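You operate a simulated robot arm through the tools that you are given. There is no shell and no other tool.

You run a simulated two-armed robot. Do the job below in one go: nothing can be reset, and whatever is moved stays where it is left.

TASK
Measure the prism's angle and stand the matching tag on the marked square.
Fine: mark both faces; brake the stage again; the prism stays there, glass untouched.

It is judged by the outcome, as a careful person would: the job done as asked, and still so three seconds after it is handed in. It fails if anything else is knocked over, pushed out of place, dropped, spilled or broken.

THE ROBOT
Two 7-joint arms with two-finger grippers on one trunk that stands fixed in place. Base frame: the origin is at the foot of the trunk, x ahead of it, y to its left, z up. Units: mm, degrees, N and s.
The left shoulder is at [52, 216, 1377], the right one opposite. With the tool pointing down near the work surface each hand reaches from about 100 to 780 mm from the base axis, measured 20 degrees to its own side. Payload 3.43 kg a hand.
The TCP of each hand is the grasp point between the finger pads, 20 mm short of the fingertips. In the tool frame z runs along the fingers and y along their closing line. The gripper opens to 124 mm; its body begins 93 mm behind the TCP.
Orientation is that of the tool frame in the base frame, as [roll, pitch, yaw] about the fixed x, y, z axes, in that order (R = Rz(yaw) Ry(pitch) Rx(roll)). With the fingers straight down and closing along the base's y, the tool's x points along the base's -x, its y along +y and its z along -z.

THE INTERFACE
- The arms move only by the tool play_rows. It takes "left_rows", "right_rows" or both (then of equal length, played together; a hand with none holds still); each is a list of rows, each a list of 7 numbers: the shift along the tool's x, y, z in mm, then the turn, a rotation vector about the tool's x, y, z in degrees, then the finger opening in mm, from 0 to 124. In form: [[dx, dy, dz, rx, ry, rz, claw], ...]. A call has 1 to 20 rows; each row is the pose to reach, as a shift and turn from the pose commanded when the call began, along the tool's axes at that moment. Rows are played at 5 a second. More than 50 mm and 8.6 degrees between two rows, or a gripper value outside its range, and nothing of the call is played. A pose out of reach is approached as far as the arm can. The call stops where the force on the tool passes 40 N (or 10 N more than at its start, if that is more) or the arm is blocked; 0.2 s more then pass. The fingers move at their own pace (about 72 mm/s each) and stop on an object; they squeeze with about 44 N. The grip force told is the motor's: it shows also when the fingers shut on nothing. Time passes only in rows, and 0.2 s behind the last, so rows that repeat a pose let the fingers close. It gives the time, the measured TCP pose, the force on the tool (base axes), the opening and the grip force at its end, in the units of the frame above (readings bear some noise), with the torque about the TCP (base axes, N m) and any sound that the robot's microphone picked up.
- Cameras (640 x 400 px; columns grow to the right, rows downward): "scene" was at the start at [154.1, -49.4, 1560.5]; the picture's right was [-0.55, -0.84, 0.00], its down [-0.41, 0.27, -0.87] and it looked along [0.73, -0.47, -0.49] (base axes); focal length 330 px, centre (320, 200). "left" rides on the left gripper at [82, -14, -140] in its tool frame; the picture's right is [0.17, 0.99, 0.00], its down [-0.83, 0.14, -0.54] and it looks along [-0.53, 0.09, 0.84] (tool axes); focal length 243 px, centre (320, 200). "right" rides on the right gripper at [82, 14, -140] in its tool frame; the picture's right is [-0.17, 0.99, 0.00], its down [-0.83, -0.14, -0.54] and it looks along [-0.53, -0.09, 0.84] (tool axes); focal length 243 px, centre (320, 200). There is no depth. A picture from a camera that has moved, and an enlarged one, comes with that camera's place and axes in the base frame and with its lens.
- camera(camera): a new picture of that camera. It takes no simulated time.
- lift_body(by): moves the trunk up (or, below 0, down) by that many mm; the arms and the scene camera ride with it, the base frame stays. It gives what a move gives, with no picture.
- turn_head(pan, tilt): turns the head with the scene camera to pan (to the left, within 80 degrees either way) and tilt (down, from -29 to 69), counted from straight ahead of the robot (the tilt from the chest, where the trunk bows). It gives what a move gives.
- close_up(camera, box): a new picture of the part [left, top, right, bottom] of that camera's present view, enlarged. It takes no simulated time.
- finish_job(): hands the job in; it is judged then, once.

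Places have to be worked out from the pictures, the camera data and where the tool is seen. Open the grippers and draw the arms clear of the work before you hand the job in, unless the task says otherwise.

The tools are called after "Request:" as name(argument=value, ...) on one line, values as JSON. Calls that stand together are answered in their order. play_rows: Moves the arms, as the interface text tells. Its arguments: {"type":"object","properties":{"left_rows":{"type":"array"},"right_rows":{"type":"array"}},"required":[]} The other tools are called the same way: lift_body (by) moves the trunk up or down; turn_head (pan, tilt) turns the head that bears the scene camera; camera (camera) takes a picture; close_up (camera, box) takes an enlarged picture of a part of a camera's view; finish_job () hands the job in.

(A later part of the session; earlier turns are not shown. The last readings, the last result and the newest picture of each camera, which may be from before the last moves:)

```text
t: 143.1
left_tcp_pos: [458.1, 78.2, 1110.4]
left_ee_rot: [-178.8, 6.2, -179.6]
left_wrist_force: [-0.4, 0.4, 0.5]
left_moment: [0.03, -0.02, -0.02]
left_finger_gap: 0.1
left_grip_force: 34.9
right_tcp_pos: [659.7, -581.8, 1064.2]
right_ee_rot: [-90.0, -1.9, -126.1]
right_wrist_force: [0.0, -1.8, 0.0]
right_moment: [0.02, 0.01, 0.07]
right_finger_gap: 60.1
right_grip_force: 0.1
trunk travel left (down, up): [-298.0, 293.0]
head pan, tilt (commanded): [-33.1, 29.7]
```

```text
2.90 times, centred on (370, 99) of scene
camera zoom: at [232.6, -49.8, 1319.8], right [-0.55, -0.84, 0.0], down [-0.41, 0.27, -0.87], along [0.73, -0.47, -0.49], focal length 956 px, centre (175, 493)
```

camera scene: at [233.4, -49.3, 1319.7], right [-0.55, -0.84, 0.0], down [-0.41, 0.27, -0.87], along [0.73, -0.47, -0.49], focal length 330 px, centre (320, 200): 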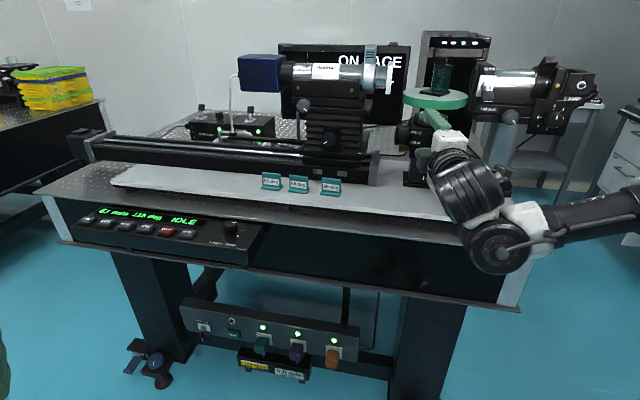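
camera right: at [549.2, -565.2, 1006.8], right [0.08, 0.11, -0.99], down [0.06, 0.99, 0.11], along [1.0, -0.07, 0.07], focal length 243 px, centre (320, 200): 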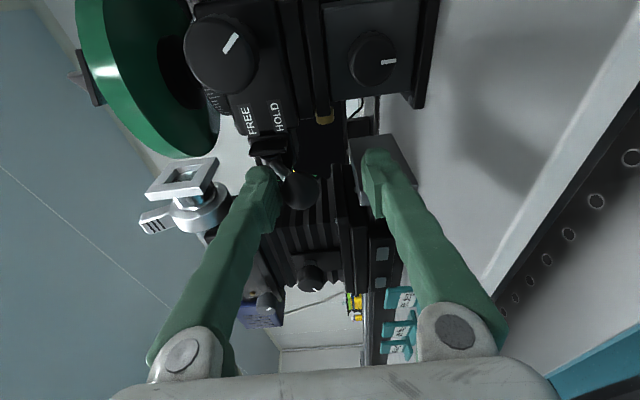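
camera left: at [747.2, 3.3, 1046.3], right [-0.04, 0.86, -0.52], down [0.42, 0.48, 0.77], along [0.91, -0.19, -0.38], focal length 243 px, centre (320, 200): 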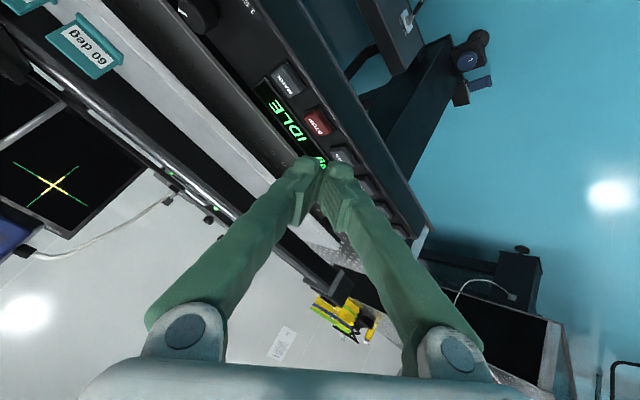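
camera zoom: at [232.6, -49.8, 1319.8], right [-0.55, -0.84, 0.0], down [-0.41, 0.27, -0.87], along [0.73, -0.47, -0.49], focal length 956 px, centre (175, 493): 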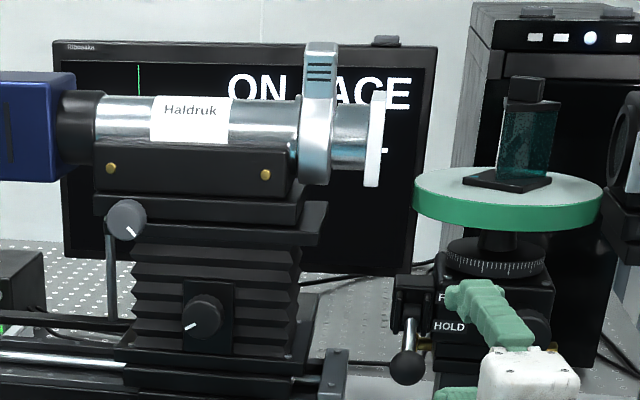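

The lever is at HOLD, with 115 deg and "ON FACE" kept. Now I go for the second MARK. I raise the trunk 100 and retrace the path that brought the arm in from the panel.

Request:
lift_body(by=100)

```text
t: 144.4
left_tcp_pos: [452.2, 78.3, 1219.7]
left_ee_rot: [-178.6, 8.6, -179.4]
left_wrist_force: [-0.3, -0.7, 0.0]
left_moment: [0.03, 0.03, 0.01]
left_finger_gap: 0.0
left_grip_force: 34.7
right_tcp_pos: [660.8, -582.1, 1163.2]
right_ee_rot: [-90.1, -2.0, -126.2]
right_wrist_force: [-0.5, 0.1, 0.5]
right_moment: [0.0, 0.01, 0.0]
right_finger_gap: 60.0
right_grip_force: 0.0
trunk travel left (down, up): [-398.0, 193.0]
head pan, tilt (commanded): [-33.1, 29.7]
```

Now I carry the hand back along that path to the panel side at (840,-138,1320), heading 6°, closing the fingers.

Request:
play_rows(right_rows=[[-25, -10, -7, 0.6, -2.3, -0.9, 50], [-51, -19, -13, 1.2, -4.6, -1.8, 40], [-76, -29, -20, 1.7, -6.9, -2.6, 30], [-102, -38, -26, 2.3, -9.2, -3.5, 20], [-127, -48, -33, 2.9, -11.6, -4.4, 10], [-153, -58, -39, 3.5, -13.9, -5.3, 0], [-178, -67, -46, 4, -16.2, -6.1, 0], [-204, -77, -53, 4.6, -18.5, -7, 0], [-229, -86, -59, 5.2, -20.8, -7.9, 0], [-255, -96, -66, 5.8, -23.1, -8.8, 0], [-280, -106, -72, 6.4, -25.4, -9.7, 0], [-305, -115, -79, 6.9, -27.7, -10.5, 0], [-331, -125, -86, 7.5, -30, -11.4, 0], [-356, -134, -92, 8.1, -32.4, -12.3, 0], [-382, -144, -99, 8.7, -34.7, -13.2, 0], [-407, -153, -105, 9.2, -37, -14, 0], [-433, -163, -112, 9.8, -39.3, -14.9, 0], [-458, -173, -118, 10.4, -41.6, -15.8, 0]])

Request:
camera(camera="scene")

```text
t: 148.2
left_tcp_pos: [453.5, 75.5, 1219.7]
left_ee_rot: [-178.7, 8.4, -179.4]
left_wrist_force: [0.3, -0.2, -0.1]
left_moment: [0.01, 0.05, 0.0]
left_finger_gap: 0.0
left_grip_force: 34.5
right_tcp_pos: [842.3, -140.3, 1320.5]
right_ee_rot: [-87.4, -19.4, -84.4]
right_wrist_force: [0.2, -0.6, 1.2]
right_moment: [0.01, 0.11, 0.0]
right_finger_gap: 0.0
right_grip_force: 34.8
trunk travel left (down, up): [-398.0, 193.0]
head pan, tilt (commanded): [-33.1, 29.7]
```

```text
taken
camera scene: at [211.3, -50.2, 1417.8], right [-0.55, -0.84, 0.0], down [-0.42, 0.27, -0.87], along [0.73, -0.47, -0.5], focal length 330 px, centre (320, 200)
```

scene: 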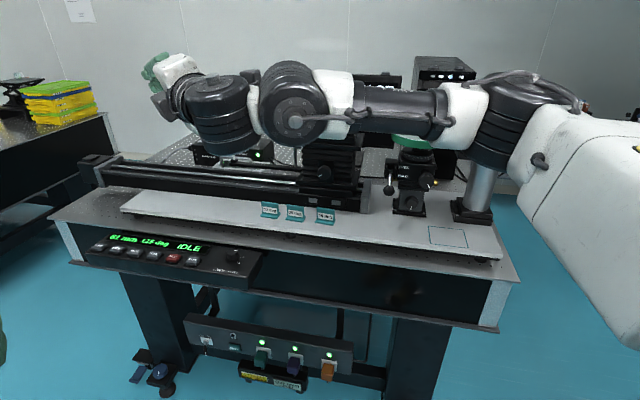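

Reached without flags. I lower the trunk 340 to the panel height as before.

Request:
lift_body(by=-340)

Request:
camera(camera="scene")

Request:
close_up(camera="right", box=[270, 80, 510, 230])

```text
t: 151.6
left_tcp_pos: [513.5, 77.4, 786.5]
left_ee_rot: [-178.8, -5.1, -179.5]
left_wrist_force: [0.6, 0.0, -0.5]
left_moment: [0.01, -0.02, 0.01]
left_finger_gap: 0.0
left_grip_force: 34.4
right_tcp_pos: [838.4, -139.2, 980.6]
right_ee_rot: [-87.2, -19.5, -84.4]
right_wrist_force: [0.9, 0.2, 0.0]
right_moment: [-0.04, 0.03, -0.01]
right_finger_gap: 0.1
right_grip_force: 34.3
trunk travel left (down, up): [-58.0, 533.0]
head pan, tilt (commanded): [-33.1, 29.7]
```

```text
taken
camera scene: at [319.1, -49.3, 1053.4], right [-0.55, -0.84, 0.0], down [-0.41, 0.27, -0.87], along [0.73, -0.47, -0.49], focal length 330 px, centre (320, 200)
```

scene: 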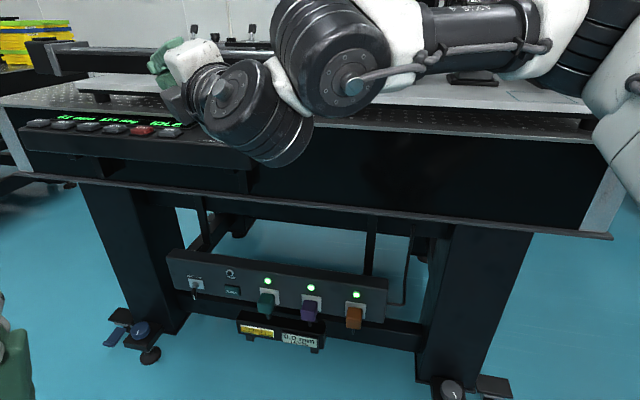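

```text
2.67 times, centred on (390, 155) of right
camera zoom: at [708.9, -234.3, 989.6], right [0.06, -0.17, -0.98], down [-0.62, 0.76, -0.17], along [0.78, 0.62, -0.06], focal length 647 px, centre (133, 320)
```

zoom: 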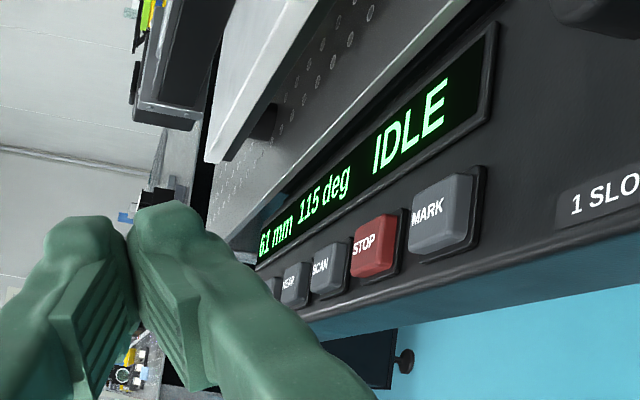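

Same view as before. I move to the point above MARK at (908,-131,951).

Request:
play_rows(right_rows=[[-3, 8, 17, -0.7, 0, 0, 0], [-6, 16, 34, -1.4, 0, 0, 0], [-8, 23, 51, -2, 0, 0, 0], [-11, 31, 69, -2.7, 0, 0, 0]])

Request:
close_up(camera="right", box=[270, 100, 470, 225])

```text
t: 152.6
left_tcp_pos: [512.0, 78.4, 785.7]
left_ee_rot: [-178.8, -5.1, -179.4]
left_wrist_force: [-0.4, 1.0, 0.7]
left_moment: [0.02, -0.01, -0.01]
left_finger_gap: 0.2
left_grip_force: 34.4
right_tcp_pos: [900.8, -133.8, 955.5]
right_ee_rot: [-89.5, -19.6, -84.4]
right_wrist_force: [0.0, 0.1, 0.6]
right_moment: [-0.02, 0.03, -0.02]
right_finger_gap: 0.0
right_grip_force: 34.1
right hand out of reach, approached as far as the arm can: row 4
trunk travel left (down, up): [-58.0, 533.0]
head pan, tilt (commanded): [-33.1, 29.7]
```

```text
3.20 times, centred on (370, 162) of right
camera zoom: at [770.9, -228.4, 969.2], right [0.02, -0.17, -0.98], down [-0.62, 0.77, -0.15], along [0.79, 0.61, -0.09], focal length 776 px, centre (160, 320)
```

zoom: 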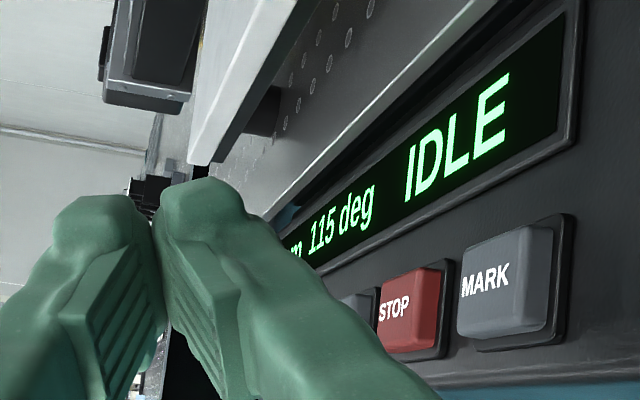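

It is 7 mm short in reach at this height, which should ease as it lowers. I lower 40 mm.

Request:
play_rows(right_rows=[[-3, 9, -1, 0, 0, 0, 0], [-7, 19, -2, 0, 0, 0, 0], [-10, 28, -2, 0, 0, 0, 0], [-13, 38, -2, 0, 0, 0, 0]])

Request:
close_up(camera="right", box=[270, 100, 470, 225])

Request:
close_up(camera="scene", box=[80, 50, 280, 175])

```text
t: 153.6
left_tcp_pos: [513.1, 76.9, 785.1]
left_ee_rot: [-178.8, -5.1, -179.3]
left_wrist_force: [0.3, -0.3, 0.1]
left_moment: [0.01, -0.01, -0.02]
left_finger_gap: 0.0
left_grip_force: 34.6
right_tcp_pos: [899.0, -133.7, 914.3]
right_ee_rot: [-90.0, -19.5, -84.4]
right_wrist_force: [0.3, -0.5, 0.5]
right_moment: [-0.01, -0.03, 0.04]
right_finger_gap: 0.0
right_grip_force: 33.9
trunk travel left (down, up): [-58.0, 533.0]
head pan, tilt (commanded): [-33.1, 29.7]
```

```text
3.20 times, centred on (370, 162) of right
camera zoom: at [767.7, -229.2, 929.3], right [0.02, -0.17, -0.98], down [-0.62, 0.77, -0.15], along [0.79, 0.61, -0.09], focal length 776 px, centre (160, 320)
```

zoom: 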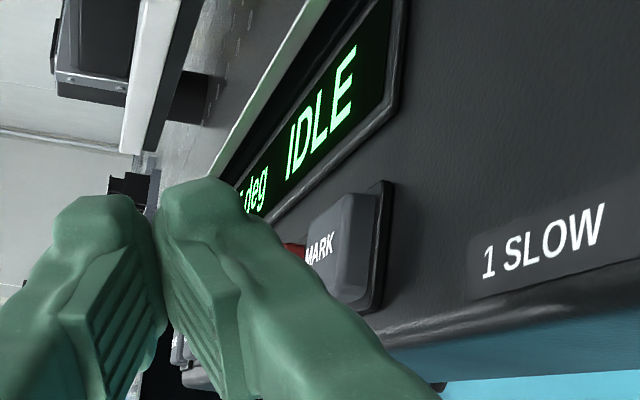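

```text
3.20 times, centred on (180, 112) of scene
camera zoom: at [319.5, -49.4, 1053.3], right [-0.55, -0.84, 0.0], down [-0.41, 0.27, -0.87], along [0.73, -0.47, -0.49], focal length 1056 px, centre (768, 480)
```

zoom: 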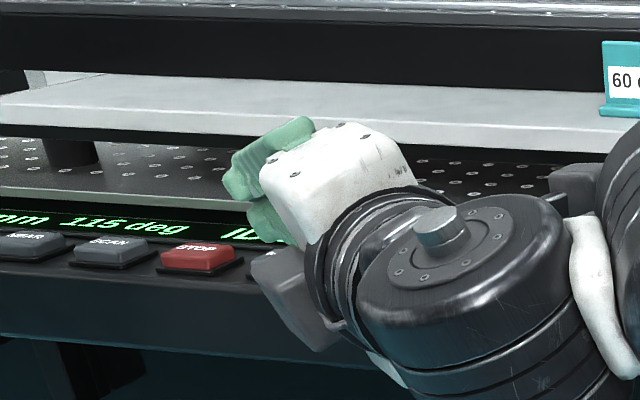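

In range again. I move 9 mm forward and lower to just above the button.

Request:
play_rows(right_rows=[[-2, -1, 9, 0, 0, 0, 0], [-4, 4, 9, 0, 0, 0, 0], [-6, 9, 9, 0, 0, 0, 0], [-8, 14, 9, 0, 0, 0, 0]])

Request:
close_up(camera="right", box=[270, 100, 470, 225])

```text
t: 154.6
left_tcp_pos: [512.9, 78.3, 785.4]
left_ee_rot: [-178.8, -5.2, -179.4]
left_wrist_force: [0.6, -0.2, -0.2]
left_moment: [0.01, 0.0, 0.0]
left_finger_gap: 0.0
left_grip_force: 34.6
right_tcp_pos: [906.8, -130.7, 900.2]
right_ee_rot: [-90.0, -19.5, -84.4]
right_wrist_force: [-0.3, 0.9, -0.7]
right_moment: [-0.03, -0.02, -0.01]
right_finger_gap: 0.0
right_grip_force: 34.0
trunk travel left (down, up): [-58.0, 533.0]
head pan, tilt (commanded): [-33.1, 29.7]
```

```text
3.20 times, centred on (370, 162) of right
camera zoom: at [776.3, -225.4, 914.1], right [0.02, -0.17, -0.98], down [-0.62, 0.77, -0.15], along [0.79, 0.61, -0.09], focal length 776 px, centre (160, 320)
```

zoom: 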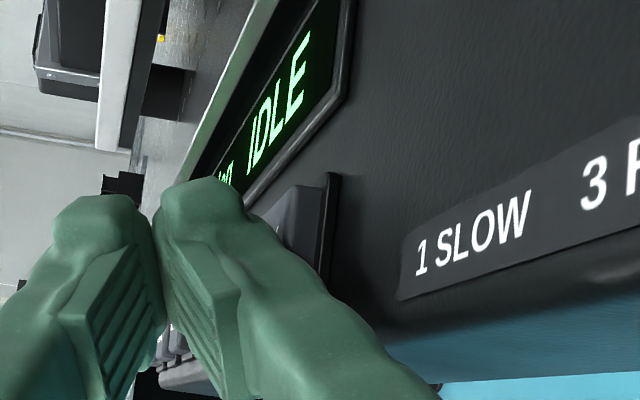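

The hand is at (907,-131,900), the same spot as before. I press down in small steps and listen for a single click.

Request:
play_rows(right_rows=[[-0.7, 2, 0, 0, 0, 0, 0], [-1.4, 4, 0, 0, 0, 0, 0], [-2.1, 6, 0, 0, 0, 0, 0], [-2.8, 8, 0, 0, 0, 0, 0], [-3.3, 9.5, 0, 0, 0, 0, 0]])

Request:
close_up(camera="scene", box=[0, 70, 200, 195])

```text
t: 155.8
left_tcp_pos: [513.0, 77.8, 785.8]
left_ee_rot: [-178.8, -5.1, -179.4]
left_wrist_force: [0.6, 0.5, 0.3]
left_moment: [0.02, -0.01, -0.01]
left_finger_gap: 0.0
left_grip_force: 34.0
right_tcp_pos: [905.6, -130.7, 889.8]
right_ee_rot: [-90.0, -19.5, -84.4]
right_wrist_force: [-0.9, 0.2, 1.9]
right_moment: [-0.03, -0.01, -0.03]
right_finger_gap: 0.1
right_grip_force: 34.8
trunk travel left (down, up): [-58.0, 533.0]
head pan, tilt (commanded): [-33.1, 29.7]
heard: click
```

```text
3.20 times, centred on (100, 132) of scene
camera zoom: at [319.2, -49.3, 1053.4], right [-0.55, -0.84, 0.0], down [-0.41, 0.27, -0.87], along [0.73, -0.47, -0.49], focal length 1056 px, centre (1024, 416)
```

zoom: 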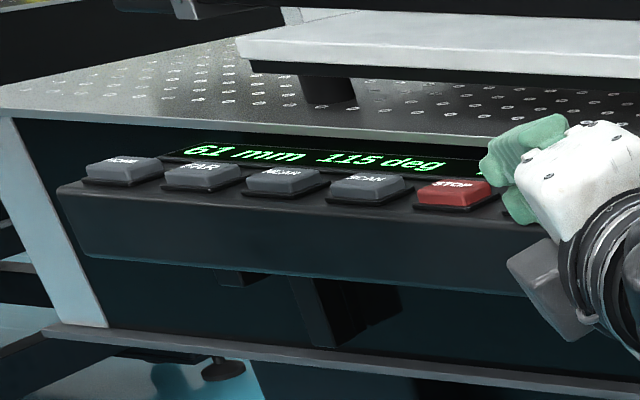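

Click heard, and the panel shows 115 deg. I lift off and retreat, then check the monitor.

Request:
play_rows(right_rows=[[5, -14, 0, 0, 0, 0, 0], [10, -28, 0, 0, 0, 0, 0], [15, -43, -5, 0, 0, 0, 0], [20, -57, -15, 0, 0, 0, 0], [25, -72, -40, 0, 0, 0, 0], [30, -86, -67, 0, 0, 0, 0]])

Request:
lift_body(by=340)

Request:
camera(camera="scene")

```text
t: 157.2
left_tcp_pos: [513.2, 78.1, 785.4]
left_ee_rot: [-178.8, -5.0, -179.4]
left_wrist_force: [0.7, 0.8, -0.5]
left_moment: [0.02, -0.02, 0.01]
left_finger_gap: 0.0
left_grip_force: 34.8
right_tcp_pos: [839.8, -136.6, 981.0]
right_ee_rot: [-89.9, -19.4, -84.4]
right_wrist_force: [-0.3, 0.1, -0.1]
right_moment: [0.01, 0.03, 0.0]
right_finger_gap: 0.0
right_grip_force: 34.5
trunk travel left (down, up): [-58.0, 533.0]
head pan, tilt (commanded): [-33.1, 29.7]
```

```text
t: 160.5
left_tcp_pos: [453.1, 77.2, 1228.6]
left_ee_rot: [-178.7, 9.9, -179.3]
left_wrist_force: [-0.9, 0.2, 0.4]
left_moment: [0.0, 0.02, 0.04]
left_finger_gap: 0.0
left_grip_force: 34.2
right_tcp_pos: [800.8, -136.9, 1398.3]
right_ee_rot: [-82.8, -20.0, -86.8]
right_wrist_force: [0.9, -0.1, -0.1]
right_moment: [-0.04, 0.0, 0.0]
right_finger_gap: 0.0
right_grip_force: 34.6
trunk travel left (down, up): [-398.0, 193.0]
head pan, tilt (commanded): [-33.1, 29.7]
```

```text
taken
camera scene: at [209.6, -49.4, 1418.1], right [-0.55, -0.84, 0.0], down [-0.41, 0.27, -0.87], along [0.73, -0.47, -0.49], focal length 330 px, centre (320, 200)
```

scene: 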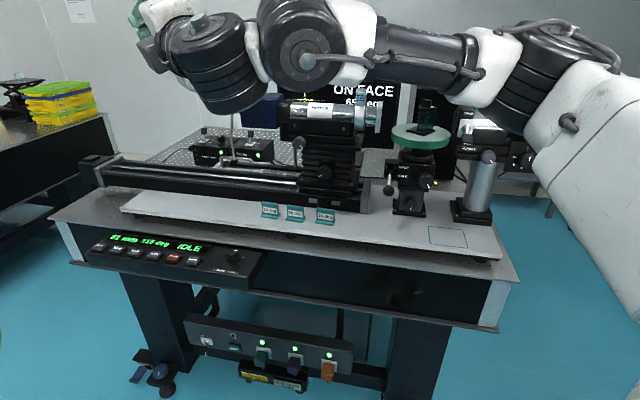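

Request:
close_up(camera="scene", box=[270, 65, 430, 165])

Request:
close_up(camera="scene", box=[240, 190, 360, 265])

Request:
close_up(camera="scene", box=[400, 205, 520, 280])

```text
4.00 times, centred on (350, 115) of scene
camera zoom: at [209.6, -49.4, 1418.1], right [-0.55, -0.84, 0.0], down [-0.41, 0.27, -0.87], along [0.73, -0.47, -0.49], focal length 1320 px, centre (200, 540)
```

zoom: 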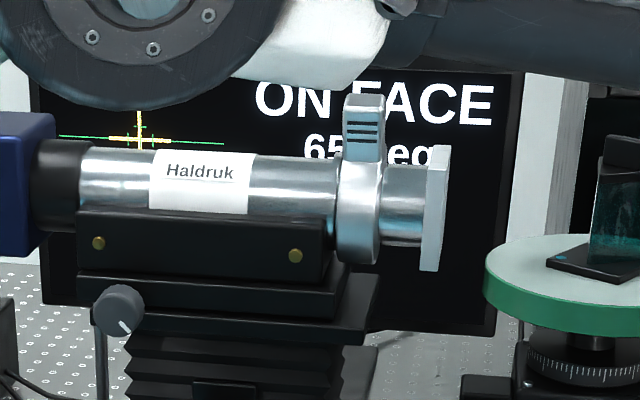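

```text
5.33 times, centred on (300, 228) of scene
camera zoom: at [209.6, -49.4, 1418.1], right [-0.55, -0.84, 0.0], down [-0.41, 0.27, -0.87], along [0.73, -0.47, -0.49], focal length 1760 px, centre (427, 53)
```

zoom: 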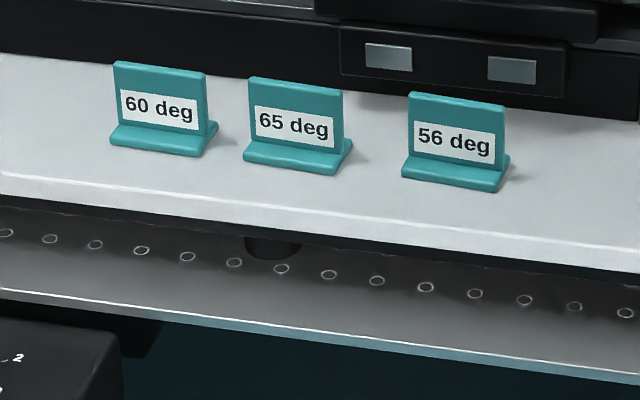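

```text
5.33 times, centred on (460, 242) of scene
camera zoom: at [209.6, -49.4, 1418.1], right [-0.55, -0.84, 0.0], down [-0.41, 0.27, -0.87], along [0.73, -0.47, -0.49], focal length 1760 px, centre (-427, -27)
```

zoom: 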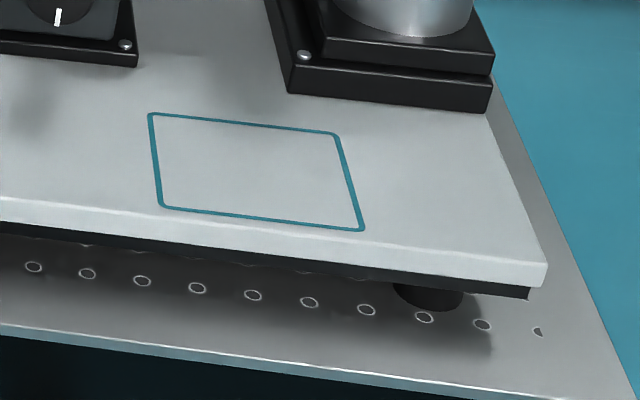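

The monitor confirms "65 deg". The 65 tag is the middle one: foot about u 312–359, d 897–918, plate top z≈971. I'll grip its plate by the side edges with a level hand pointing away, closing sideways and with the camera on top. First I turn the hand to that orientation, high above.

Request:
play_rows(right_rows=[[10, 17, -2, -3.4, 1.8, -4.9, 20], [21, 34, -3, -6.9, 3.6, -9.7, 40], [31, 51, -5, -10.3, 5.4, -14.6, 58], [42, 67, -7, -13.7, 7.3, -19.4, 58], [52, 84, -8, -17.2, 9.1, -24.3, 58], [62, 101, -10, -20.6, 10.9, -29.1, 58], [73, 118, -11, -24.1, 12.7, -34, 58], [83, 135, -13, -27.5, 14.5, -38.8, 58], [93, 152, -15, -30.9, 16.3, -43.7, 58], [104, 169, -16, -34.4, 18.1, -48.5, 58], [114, 185, -18, -37.8, 20, -53.4, 58], [125, 202, -20, -41.2, 21.8, -58.2, 58], [135, 219, -21, -44.7, 23.6, -63.1, 58], [145, 236, -23, -48.1, 25.4, -67.9, 58]])

Request:
camera(camera="right")

Request:
camera(camera="scene")

```text
t: 163.5
left_tcp_pos: [453.5, 77.1, 1228.3]
left_ee_rot: [-178.6, 9.9, -179.3]
left_wrist_force: [-0.7, -0.3, -0.5]
left_moment: [0.0, -0.01, 0.0]
left_finger_gap: 0.0
left_grip_force: 33.8
right_tcp_pos: [815.5, -360.4, 1232.3]
right_ee_rot: [-108.9, -87.5, -114.5]
right_wrist_force: [0.5, 0.8, 0.0]
right_moment: [-0.02, -0.02, 0.01]
right_finger_gap: 58.1
right_grip_force: 0.1
right hand out of reach, approached as far as the arm can: row 1, 2, 3, 4, 5, 6, 7, 8, 9, 10, 11, 12, 13, 14
trunk travel left (down, up): [-398.0, 193.0]
head pan, tilt (commanded): [-33.1, 29.7]
```

```text
taken
camera right: at [702.5, -278.0, 1315.4], right [-0.67, -0.71, -0.21], down [-0.28, 0.5, -0.82], along [0.68, -0.49, -0.54], focal length 243 px, centre (320, 200)
```

right: 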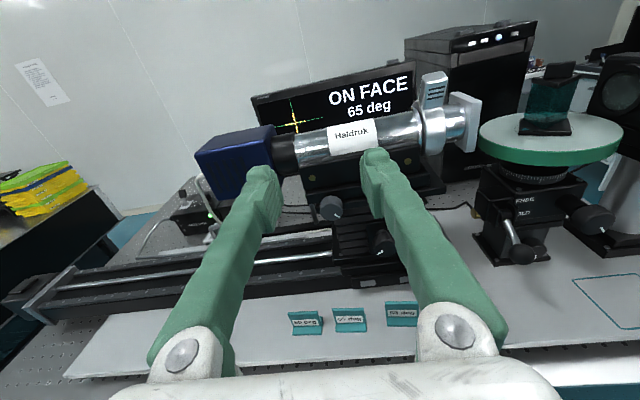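

```text
taken
camera scene: at [209.2, -49.4, 1418.2], right [-0.55, -0.84, 0.0], down [-0.41, 0.27, -0.87], along [0.73, -0.47, -0.49], focal length 330 px, centre (320, 200)
```

scene: 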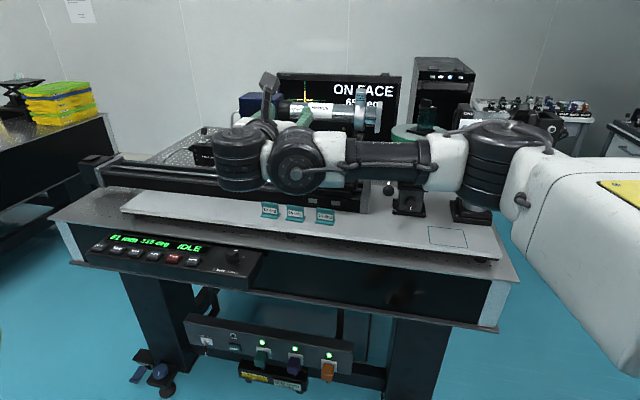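

The view from the top-mounted camera is excellent, and it confirms "ON FACE 65 deg". I lower the trunk 220 first, which keeps the hand well above the board, and re-check the pose.

Request:
lift_body(by=-220)

Request:
camera(camera="right")

Request:
camera(camera="scene")

```text
t: 165.8
left_tcp_pos: [489.2, 78.4, 948.5]
left_ee_rot: [-178.6, 0.4, -179.2]
left_wrist_force: [0.5, -0.5, -0.6]
left_moment: [0.03, 0.01, 0.0]
left_finger_gap: 0.0
left_grip_force: 34.6
right_tcp_pos: [813.5, -361.5, 1013.8]
right_ee_rot: [-108.3, -87.4, -115.1]
right_wrist_force: [-0.7, -0.7, 0.4]
right_moment: [-0.01, 0.01, -0.01]
right_finger_gap: 57.9
right_grip_force: 0.1
trunk travel left (down, up): [-178.0, 413.0]
head pan, tilt (commanded): [-33.1, 29.7]
```

```text
taken
camera right: at [701.5, -277.7, 1097.3], right [-0.67, -0.71, -0.21], down [-0.28, 0.51, -0.82], along [0.68, -0.49, -0.54], focal length 243 px, centre (320, 200)
```

right: 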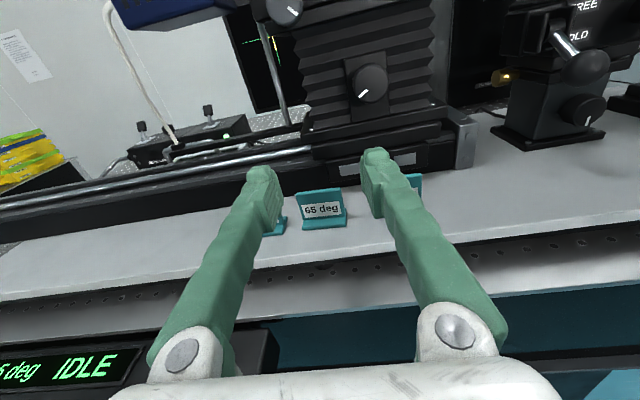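

```text
taken
camera scene: at [273.6, -49.3, 1188.8], right [-0.55, -0.84, 0.0], down [-0.41, 0.27, -0.87], along [0.73, -0.47, -0.49], focal length 330 px, centre (320, 200)
```

scene: 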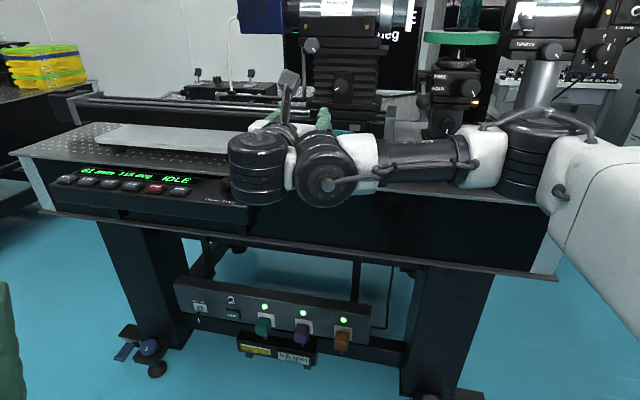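

The 65 tag is framed between the open fingers. I enlarge to measure it precisely.

Request:
close_up(camera="right", box=[240, 150, 440, 275])

Request:
close_up(camera="right", box=[285, 180, 365, 230])

```text
3.20 times, centred on (340, 212) of right
camera zoom: at [701.5, -277.7, 1097.3], right [-0.67, -0.71, -0.21], down [-0.28, 0.51, -0.82], along [0.68, -0.49, -0.54], focal length 776 px, centre (256, 160)
```

zoom: 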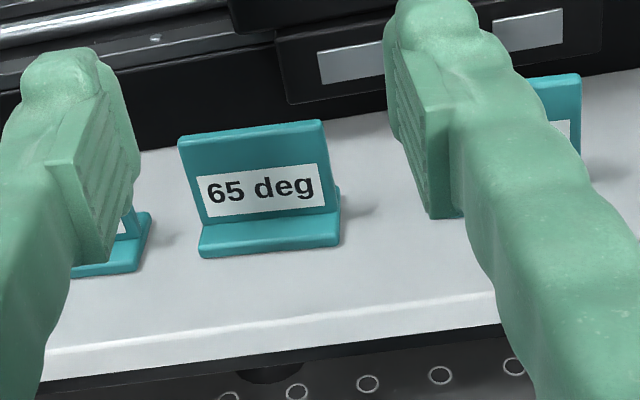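

```text
8.00 times, centred on (325, 205) of right
camera zoom: at [701.5, -277.7, 1097.3], right [-0.67, -0.71, -0.21], down [-0.28, 0.51, -0.82], along [0.68, -0.49, -0.54], focal length 1941 px, centre (280, 160)
```

zoom: 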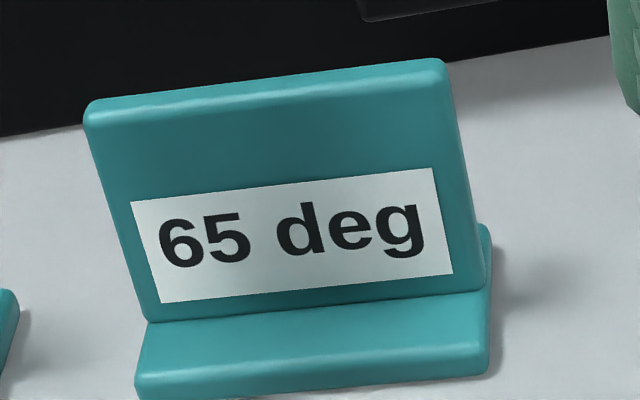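

Measured from here: plate centre at d≈910.5, u≈334.8, turned about 4.7°. The gap to tag 60 is only about 22 mm, about one finger's thickness, while the gap to tag 56 is about 33 mm. So I'll enter offset to the right, nudge the 65 tag a few millimetres right with a fingertip, then grip. First I lower 57 with the trunk, keeping the arm shape.

Request:
lift_body(by=-57)

Request:
play_rows(right_rows=[[0, 0, 0, -2.1, 0.1, -0.8, 56], [0, 0, 0, -4.2, 0.2, -1.6, 56], [0, 0, 0, -6.3, 0.3, -2.4, 56], [0, 0, 0, -6.3, 0.3, -2.4, 56]])

Request:
close_up(camera="right", box=[220, 130, 460, 280])

```text
t: 166.8
left_tcp_pos: [501.2, 77.1, 867.7]
left_ee_rot: [-178.6, -2.3, -179.3]
left_wrist_force: [-0.1, -0.4, -0.6]
left_moment: [-0.01, 0.01, 0.0]
left_finger_gap: 0.1
left_grip_force: 34.7
right_tcp_pos: [813.0, -362.1, 957.2]
right_ee_rot: [-108.0, -87.4, -115.4]
right_wrist_force: [-0.7, 0.1, 0.2]
right_moment: [0.05, 0.02, -0.02]
right_finger_gap: 58.0
right_grip_force: 0.0
trunk travel left (down, up): [-121.0, 470.0]
head pan, tilt (commanded): [-33.1, 29.7]
```

```text
t: 167.8
left_tcp_pos: [502.6, 77.5, 867.0]
left_ee_rot: [-178.5, -2.4, -179.3]
left_wrist_force: [0.1, 0.7, -0.1]
left_moment: [-0.04, 0.01, -0.06]
left_finger_gap: 0.0
left_grip_force: 34.0
right_tcp_pos: [815.2, -370.4, 956.7]
right_ee_rot: [170.7, -89.3, -40.2]
right_wrist_force: [0.0, -0.1, 0.2]
right_moment: [0.03, -0.03, 0.0]
right_finger_gap: 55.9
right_grip_force: 0.1
right hand out of reach, approached as far as the arm can: row 3, 4
trunk travel left (down, up): [-121.0, 470.0]
head pan, tilt (commanded): [-33.1, 29.7]
```

```text
2.67 times, centred on (340, 205) of right
camera zoom: at [715.9, -274.1, 1040.4], right [-0.75, -0.64, -0.16], down [-0.25, 0.51, -0.82], along [0.61, -0.58, -0.54], focal length 647 px, centre (267, 187)
```

zoom: 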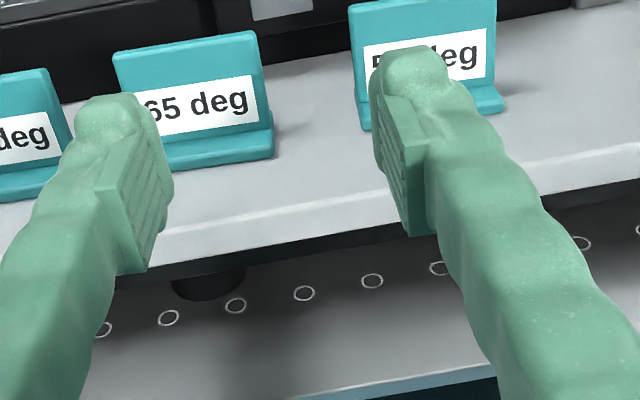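

The neighbours' edges are at u≈280 and u≈382, and the 65 plate spans 312–359. I move to the pre-position in front of it, centred at u≈332 with a 54 mm opening and tips still short of the foot.

Request:
play_rows(right_rows=[[0, -5, 8, 0, 0, 0, 54], [0, -10, 17, 0, 0, 0, 54], [0, -15, 25, 0, 0, 0, 54], [0, -19, 33, 0, 0, 0, 54], [0, -19, 33, 0, 0, 0, 54]])

Request:
close_up(camera="right", box=[220, 130, 460, 280])

Request:
close_up(camera="scene", box=[230, 80, 390, 180])

```text
t: 169.0
left_tcp_pos: [502.8, 76.8, 867.8]
left_ee_rot: [-178.5, -2.3, -179.3]
left_wrist_force: [1.0, -0.5, -0.1]
left_moment: [0.0, 0.02, -0.01]
left_finger_gap: 0.0
left_grip_force: 35.1
right_tcp_pos: [852.4, -385.1, 956.7]
right_ee_rot: [173.5, -89.4, -43.1]
right_wrist_force: [0.4, 0.2, 0.3]
right_moment: [-0.03, -0.01, 0.03]
right_finger_gap: 54.2
right_grip_force: 0.2
trunk travel left (down, up): [-121.0, 470.0]
head pan, tilt (commanded): [-33.1, 29.7]
```

```text
2.67 times, centred on (340, 205) of right
camera zoom: at [751.8, -287.4, 1040.4], right [-0.75, -0.64, -0.16], down [-0.25, 0.51, -0.82], along [0.61, -0.58, -0.54], focal length 647 px, centre (267, 187)
```

zoom: 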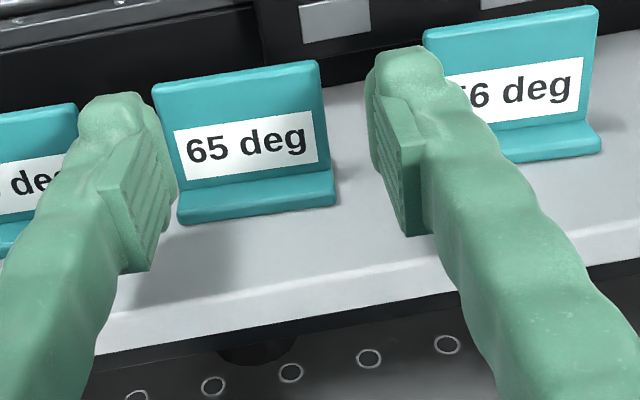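

```text
4.00 times, centred on (310, 130) of scene
camera zoom: at [297.1, -49.3, 1121.3], right [-0.55, -0.84, 0.0], down [-0.41, 0.27, -0.87], along [0.73, -0.47, -0.49], focal length 1320 px, centre (360, 480)
```

zoom: 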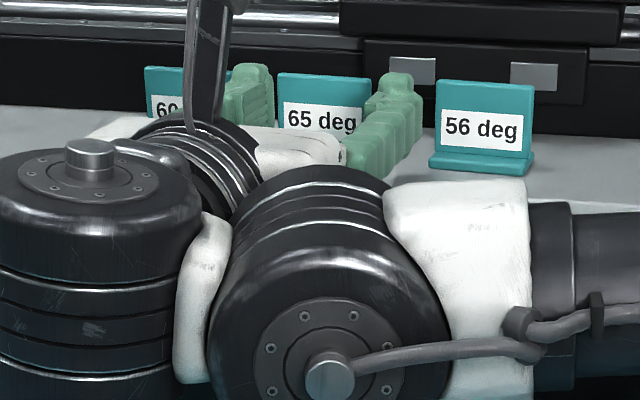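

Very clear view; the pose is (875,330) in bench coordinates. At plate depth the fingers need to be 5 mm further left. I shift 5 mm and take a look before entering.

Request:
play_rows(right_rows=[[0, -2.5, 0, 0, 0, 0, 54], [0, -5, 0, 0, 0, 0, 54], [0, -5, 6, 0, 0, 0, 54]])

Request:
close_up(camera="right", box=[220, 130, 460, 280])

```text
t: 169.8
left_tcp_pos: [502.5, 76.5, 866.1]
left_ee_rot: [-178.5, -2.3, -179.3]
left_wrist_force: [-1.1, -0.5, 1.1]
left_moment: [0.01, 0.03, 0.0]
left_finger_gap: 0.1
left_grip_force: 34.5
right_tcp_pos: [859.7, -385.5, 956.5]
right_ee_rot: [174.8, -89.4, -44.1]
right_wrist_force: [0.4, 0.1, -0.2]
right_moment: [-0.01, 0.02, -0.01]
right_finger_gap: 53.7
right_grip_force: 0.1
trunk travel left (down, up): [-121.0, 470.0]
head pan, tilt (commanded): [-33.1, 29.7]
```

```text
2.67 times, centred on (340, 205) of right
camera zoom: at [759.6, -288.5, 1040.3], right [-0.75, -0.64, -0.16], down [-0.25, 0.51, -0.82], along [0.61, -0.58, -0.54], focal length 647 px, centre (267, 187)
```

zoom: 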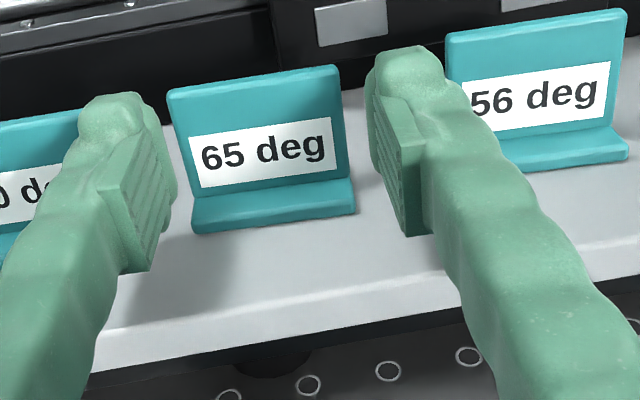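

The fingertips are blunt (about 20 mm), so a straight entry leaves under 1 mm beside tag 60. Entering with the hand turned 15° keeps the left finger's outer corner out of tag 60's way and still leaves room by tag 56. I back off a little and turn to that angle, with an opening of 51 mm.

Request:
play_rows(right_rows=[[0, 2, -10, 0, 0, 0, 51], [0, 4, -10, 5, 0, 0, 51], [0, 7, -9, 10, 0, 0, 51], [0, 9, -7, 14.6, 0, 0, 51], [0, 9, -4.4, 14.6, 0, 0, 51]])

Request:
close_up(camera="right", box=[220, 130, 460, 280])

```text
t: 171.0
left_tcp_pos: [502.7, 76.6, 866.9]
left_ee_rot: [-178.5, -2.2, -179.3]
left_wrist_force: [0.4, -0.7, -0.3]
left_moment: [0.02, -0.01, -0.01]
left_finger_gap: 0.0
left_grip_force: 34.6
right_tcp_pos: [849.4, -388.2, 956.0]
right_ee_rot: [-174.3, -89.3, -40.5]
right_wrist_force: [0.5, 1.0, -0.4]
right_moment: [0.0, 0.0, 0.01]
right_finger_gap: 50.9
right_grip_force: 0.1
trunk travel left (down, up): [-121.0, 470.0]
head pan, tilt (commanded): [-33.1, 29.7]
```

```text
2.67 times, centred on (340, 205) of right
camera zoom: at [728.4, -319.4, 1039.5], right [-0.57, -0.81, -0.17], down [-0.37, 0.43, -0.82], along [0.74, -0.4, -0.54], focal length 647 px, centre (267, 187)
```

zoom: 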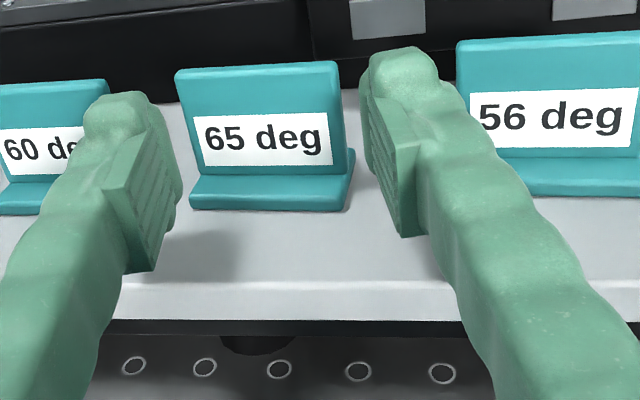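

Tag positions are confirmed again (65 plate 311–359.5, neighbours at 279.5 and 381). I advance straight along the fingers in two steps, looking between them.

Request:
play_rows(right_rows=[[0, 0.3, 5, 0, 0, 0, 51], [0, 0.3, 10, 0, 0, 0, 51], [0, 0.3, 15, 0, 0, 0, 51]])

Request:
close_up(camera="right", box=[230, 140, 390, 240])

```text
t: 171.8
left_tcp_pos: [502.5, 78.0, 867.3]
left_ee_rot: [-178.6, -2.2, -179.3]
left_wrist_force: [0.2, 0.6, -0.5]
left_moment: [0.01, -0.03, 0.02]
left_finger_gap: 0.0
left_grip_force: 34.4
right_tcp_pos: [863.9, -397.9, 956.7]
right_ee_rot: [-169.3, -89.3, -45.6]
right_wrist_force: [0.5, -0.2, 0.7]
right_moment: [0.06, 0.0, -0.03]
right_finger_gap: 51.0
right_grip_force: 0.0
trunk travel left (down, up): [-121.0, 470.0]
head pan, tilt (commanded): [-33.1, 29.7]
```

```text
4.00 times, centred on (310, 190) of right
camera zoom: at [741.0, -328.6, 1039.5], right [-0.57, -0.81, -0.17], down [-0.37, 0.43, -0.82], along [0.74, -0.41, -0.54], focal length 970 px, centre (360, 240)
```

zoom: 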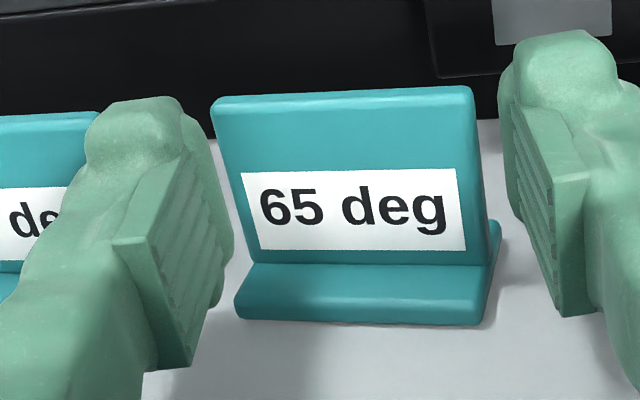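

About half a millimetre to a millimetre of clearance shows on each side, as computed. I advance 4 mm more and check again.

Request:
play_rows(right_rows=[[0, 0, 2, 0, 0, 0, 51], [0, 0, 4, 0, 0, 0, 51]])

Request:
close_up(camera="right", box=[230, 140, 390, 240])

```text
t: 172.4
left_tcp_pos: [501.5, 77.6, 867.5]
left_ee_rot: [-178.5, -2.3, -179.3]
left_wrist_force: [0.3, -0.6, 0.3]
left_moment: [-0.02, 0.01, -0.01]
left_finger_gap: 0.0
left_grip_force: 35.1
right_tcp_pos: [865.6, -400.2, 955.3]
right_ee_rot: [-172.8, -89.3, -42.2]
right_wrist_force: [-0.1, 0.3, 0.0]
right_moment: [-0.05, 0.03, -0.02]
right_finger_gap: 51.0
right_grip_force: 0.0
trunk travel left (down, up): [-121.0, 470.0]
head pan, tilt (commanded): [-33.1, 29.7]
```

```text
4.00 times, centred on (310, 190) of right
camera zoom: at [743.9, -330.5, 1039.5], right [-0.57, -0.81, -0.17], down [-0.37, 0.43, -0.82], along [0.74, -0.41, -0.54], focal length 970 px, centre (360, 240)
```

zoom: 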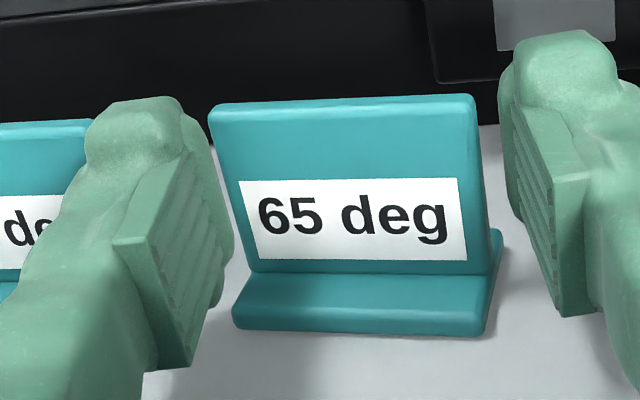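

There is a small, steady gap on the left of the plate, and it grows as I advance. Two more small steps.

Request:
play_rows(right_rows=[[0, 0, 2, 0, 0, 0, 51], [0, 0, 4, 0, 0, 0, 51], [0, 0, 6, 0, 0, 0, 51]])

Request:
close_up(camera="right", box=[230, 140, 390, 240])

Request:
camera(camera="right")

```text
t: 173.2
left_tcp_pos: [502.1, 77.2, 867.0]
left_ee_rot: [-178.5, -2.3, -179.3]
left_wrist_force: [0.1, -0.2, -0.4]
left_moment: [-0.02, -0.02, 0.0]
left_finger_gap: 0.1
left_grip_force: 34.4
right_tcp_pos: [871.3, -402.8, 955.4]
right_ee_rot: [-172.2, -89.3, -42.8]
right_wrist_force: [1.0, -0.6, 0.6]
right_moment: [-0.02, -0.02, 0.0]
right_finger_gap: 51.0
right_grip_force: 0.2
trunk travel left (down, up): [-121.0, 470.0]
head pan, tilt (commanded): [-33.1, 29.7]
```

```text
4.00 times, centred on (310, 190) of right
camera zoom: at [749.2, -334.0, 1039.7], right [-0.57, -0.81, -0.17], down [-0.37, 0.43, -0.82], along [0.74, -0.41, -0.54], focal length 970 px, centre (360, 240)
```

zoom: 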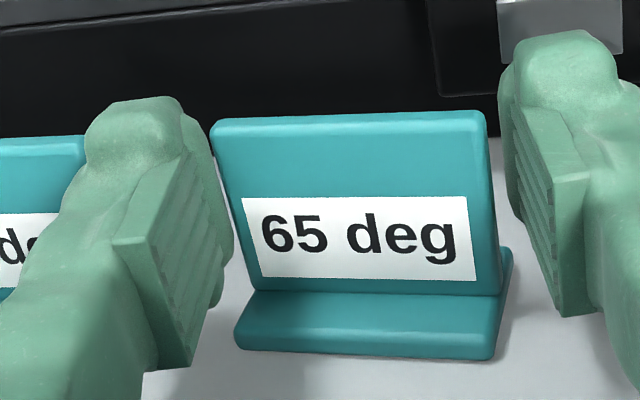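

```text
taken
camera right: at [749.2, -334.0, 1039.7], right [-0.57, -0.81, -0.17], down [-0.37, 0.43, -0.82], along [0.74, -0.41, -0.54], focal length 243 px, centre (320, 200)
```

right: 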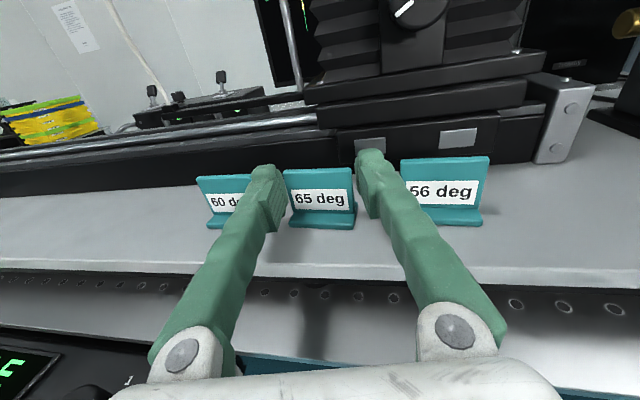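

The hand is in position with nothing touched. For a deeper hold I first nudge the 65 tag about 2.5 mm to the right with the left fingertip, then step back left 2.5 mm to clear it.

Request:
play_rows(right_rows=[[0, 1.5, 0, 0, 0, 0, 51], [0, 3, 0, 0, 0, 0, 51], [0, 4.2, 0, 0, 0, 0, 51], [0, 4.2, 0, 0, 0, 0, 51], [0, 2.9, 0, 0, 0, 0, 51], [0, 1.6, 0, 0, 0, 0, 51]])

Request:
close_up(camera="right", box=[230, 140, 390, 240])

```text
t: 174.6
left_tcp_pos: [503.1, 76.7, 868.3]
left_ee_rot: [-178.5, -2.3, -179.4]
left_wrist_force: [-0.6, 0.1, -0.6]
left_moment: [-0.02, -0.03, 0.0]
left_finger_gap: 0.2
left_grip_force: 33.8
right_tcp_pos: [867.6, -404.4, 956.1]
right_ee_rot: [-172.6, -89.3, -42.4]
right_wrist_force: [-1.2, -0.6, 0.0]
right_moment: [0.0, 0.04, 0.03]
right_finger_gap: 51.2
right_grip_force: 0.0
trunk travel left (down, up): [-121.0, 470.0]
head pan, tilt (commanded): [-33.1, 29.7]
```

```text
4.00 times, centred on (310, 190) of right
camera zoom: at [748.0, -335.0, 1039.4], right [-0.57, -0.81, -0.17], down [-0.37, 0.43, -0.82], along [0.74, -0.41, -0.54], focal length 970 px, centre (360, 240)
```

zoom: 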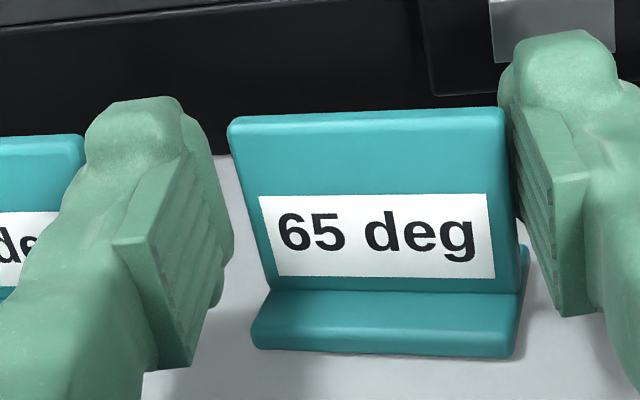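

The tag moved right and now stands centred (305.6–353.5) between its neighbours with about 26 mm free each side. I centre the hand on it and advance 3 mm.

Request:
play_rows(right_rows=[[0, 1.2, 0, 0, 0, 0, 51.5], [0, 1.2, 0, 0, 0, 0, 51.5], [0, 1.2, 3, 0, 0, 0, 51.5]])

Request:
close_up(camera="right", box=[230, 140, 390, 240])

Request:
camera(camera="right")

```text
t: 175.4
left_tcp_pos: [503.0, 77.1, 867.6]
left_ee_rot: [-178.5, -2.3, -179.4]
left_wrist_force: [0.0, -0.1, -0.1]
left_moment: [-0.01, -0.01, -0.02]
left_finger_gap: 0.1
left_grip_force: 34.0
right_tcp_pos: [871.6, -406.6, 956.9]
right_ee_rot: [-171.8, -89.3, -43.3]
right_wrist_force: [-0.7, -0.4, -0.3]
right_moment: [-0.02, 0.02, -0.01]
right_finger_gap: 51.0
right_grip_force: 0.0
trunk travel left (down, up): [-121.0, 470.0]
head pan, tilt (commanded): [-33.1, 29.7]
```

```text
4.00 times, centred on (310, 190) of right
camera zoom: at [750.0, -338.0, 1039.7], right [-0.57, -0.81, -0.17], down [-0.37, 0.43, -0.82], along [0.74, -0.41, -0.54], focal length 970 px, centre (360, 240)
```

zoom: 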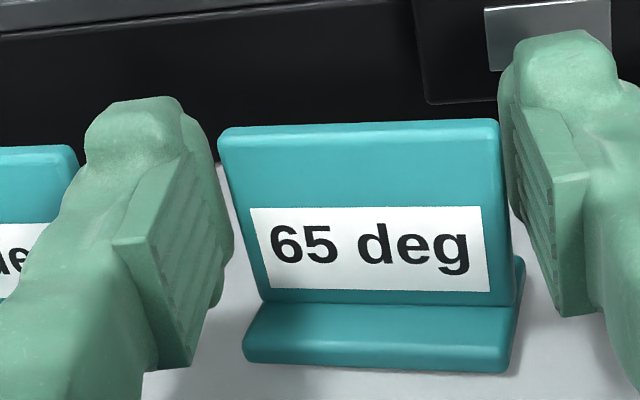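

```text
taken
camera right: at [750.0, -338.0, 1039.7], right [-0.57, -0.81, -0.17], down [-0.37, 0.43, -0.82], along [0.74, -0.41, -0.54], focal length 243 px, centre (320, 200)
```

right: 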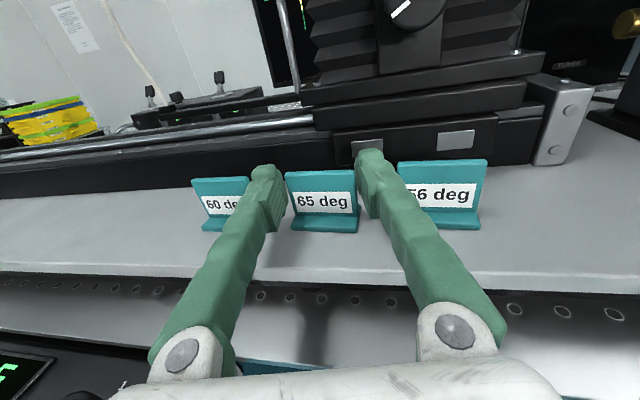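

Centred, with small gaps on both sides. I advance 4 mm more and close on the plate.

Request:
play_rows(right_rows=[[0, 0, 2, 0, 0, 0, 51], [0, 0, 4, 0, 0, 0, 51], [0, 0, 4, 0, 0, 0, 48], [0, 0, 4, 0, 0, 0, 45], [0, 0, 4, 0, 0, 0, 42], [0, 0, 4, 0, 0, 0, 40], [0, 0, 4, 0, 0, 0, 40]])

Request:
close_up(camera="right", box=[210, 130, 410, 255])

```text
t: 177.0
left_tcp_pos: [502.9, 77.1, 868.1]
left_ee_rot: [-178.5, -2.3, -179.3]
left_wrist_force: [-0.1, 0.0, 0.1]
left_moment: [-0.05, 0.01, 0.02]
left_finger_gap: 0.0
left_grip_force: 34.1
right_tcp_pos: [875.2, -409.9, 956.3]
right_ee_rot: [-171.5, -89.3, -43.6]
right_wrist_force: [-0.4, 0.4, 0.1]
right_moment: [-0.02, -0.02, 0.01]
right_finger_gap: 43.5
right_grip_force: 43.8
trunk travel left (down, up): [-121.0, 470.0]
head pan, tilt (commanded): [-33.1, 29.7]
```

```text
3.20 times, centred on (310, 192) of right
camera zoom: at [753.3, -340.5, 1039.6], right [-0.57, -0.81, -0.17], down [-0.37, 0.43, -0.82], along [0.74, -0.41, -0.54], focal length 776 px, centre (352, 224)
```

zoom: 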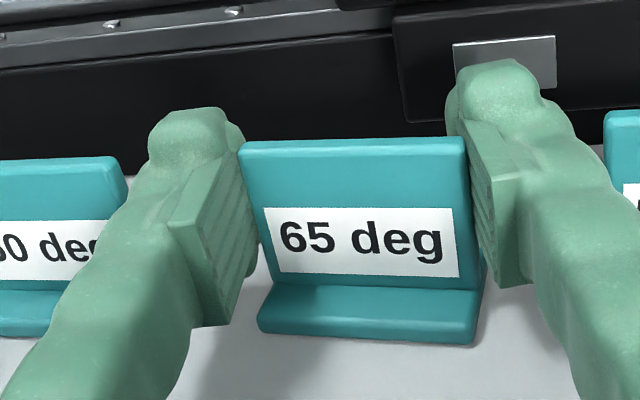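

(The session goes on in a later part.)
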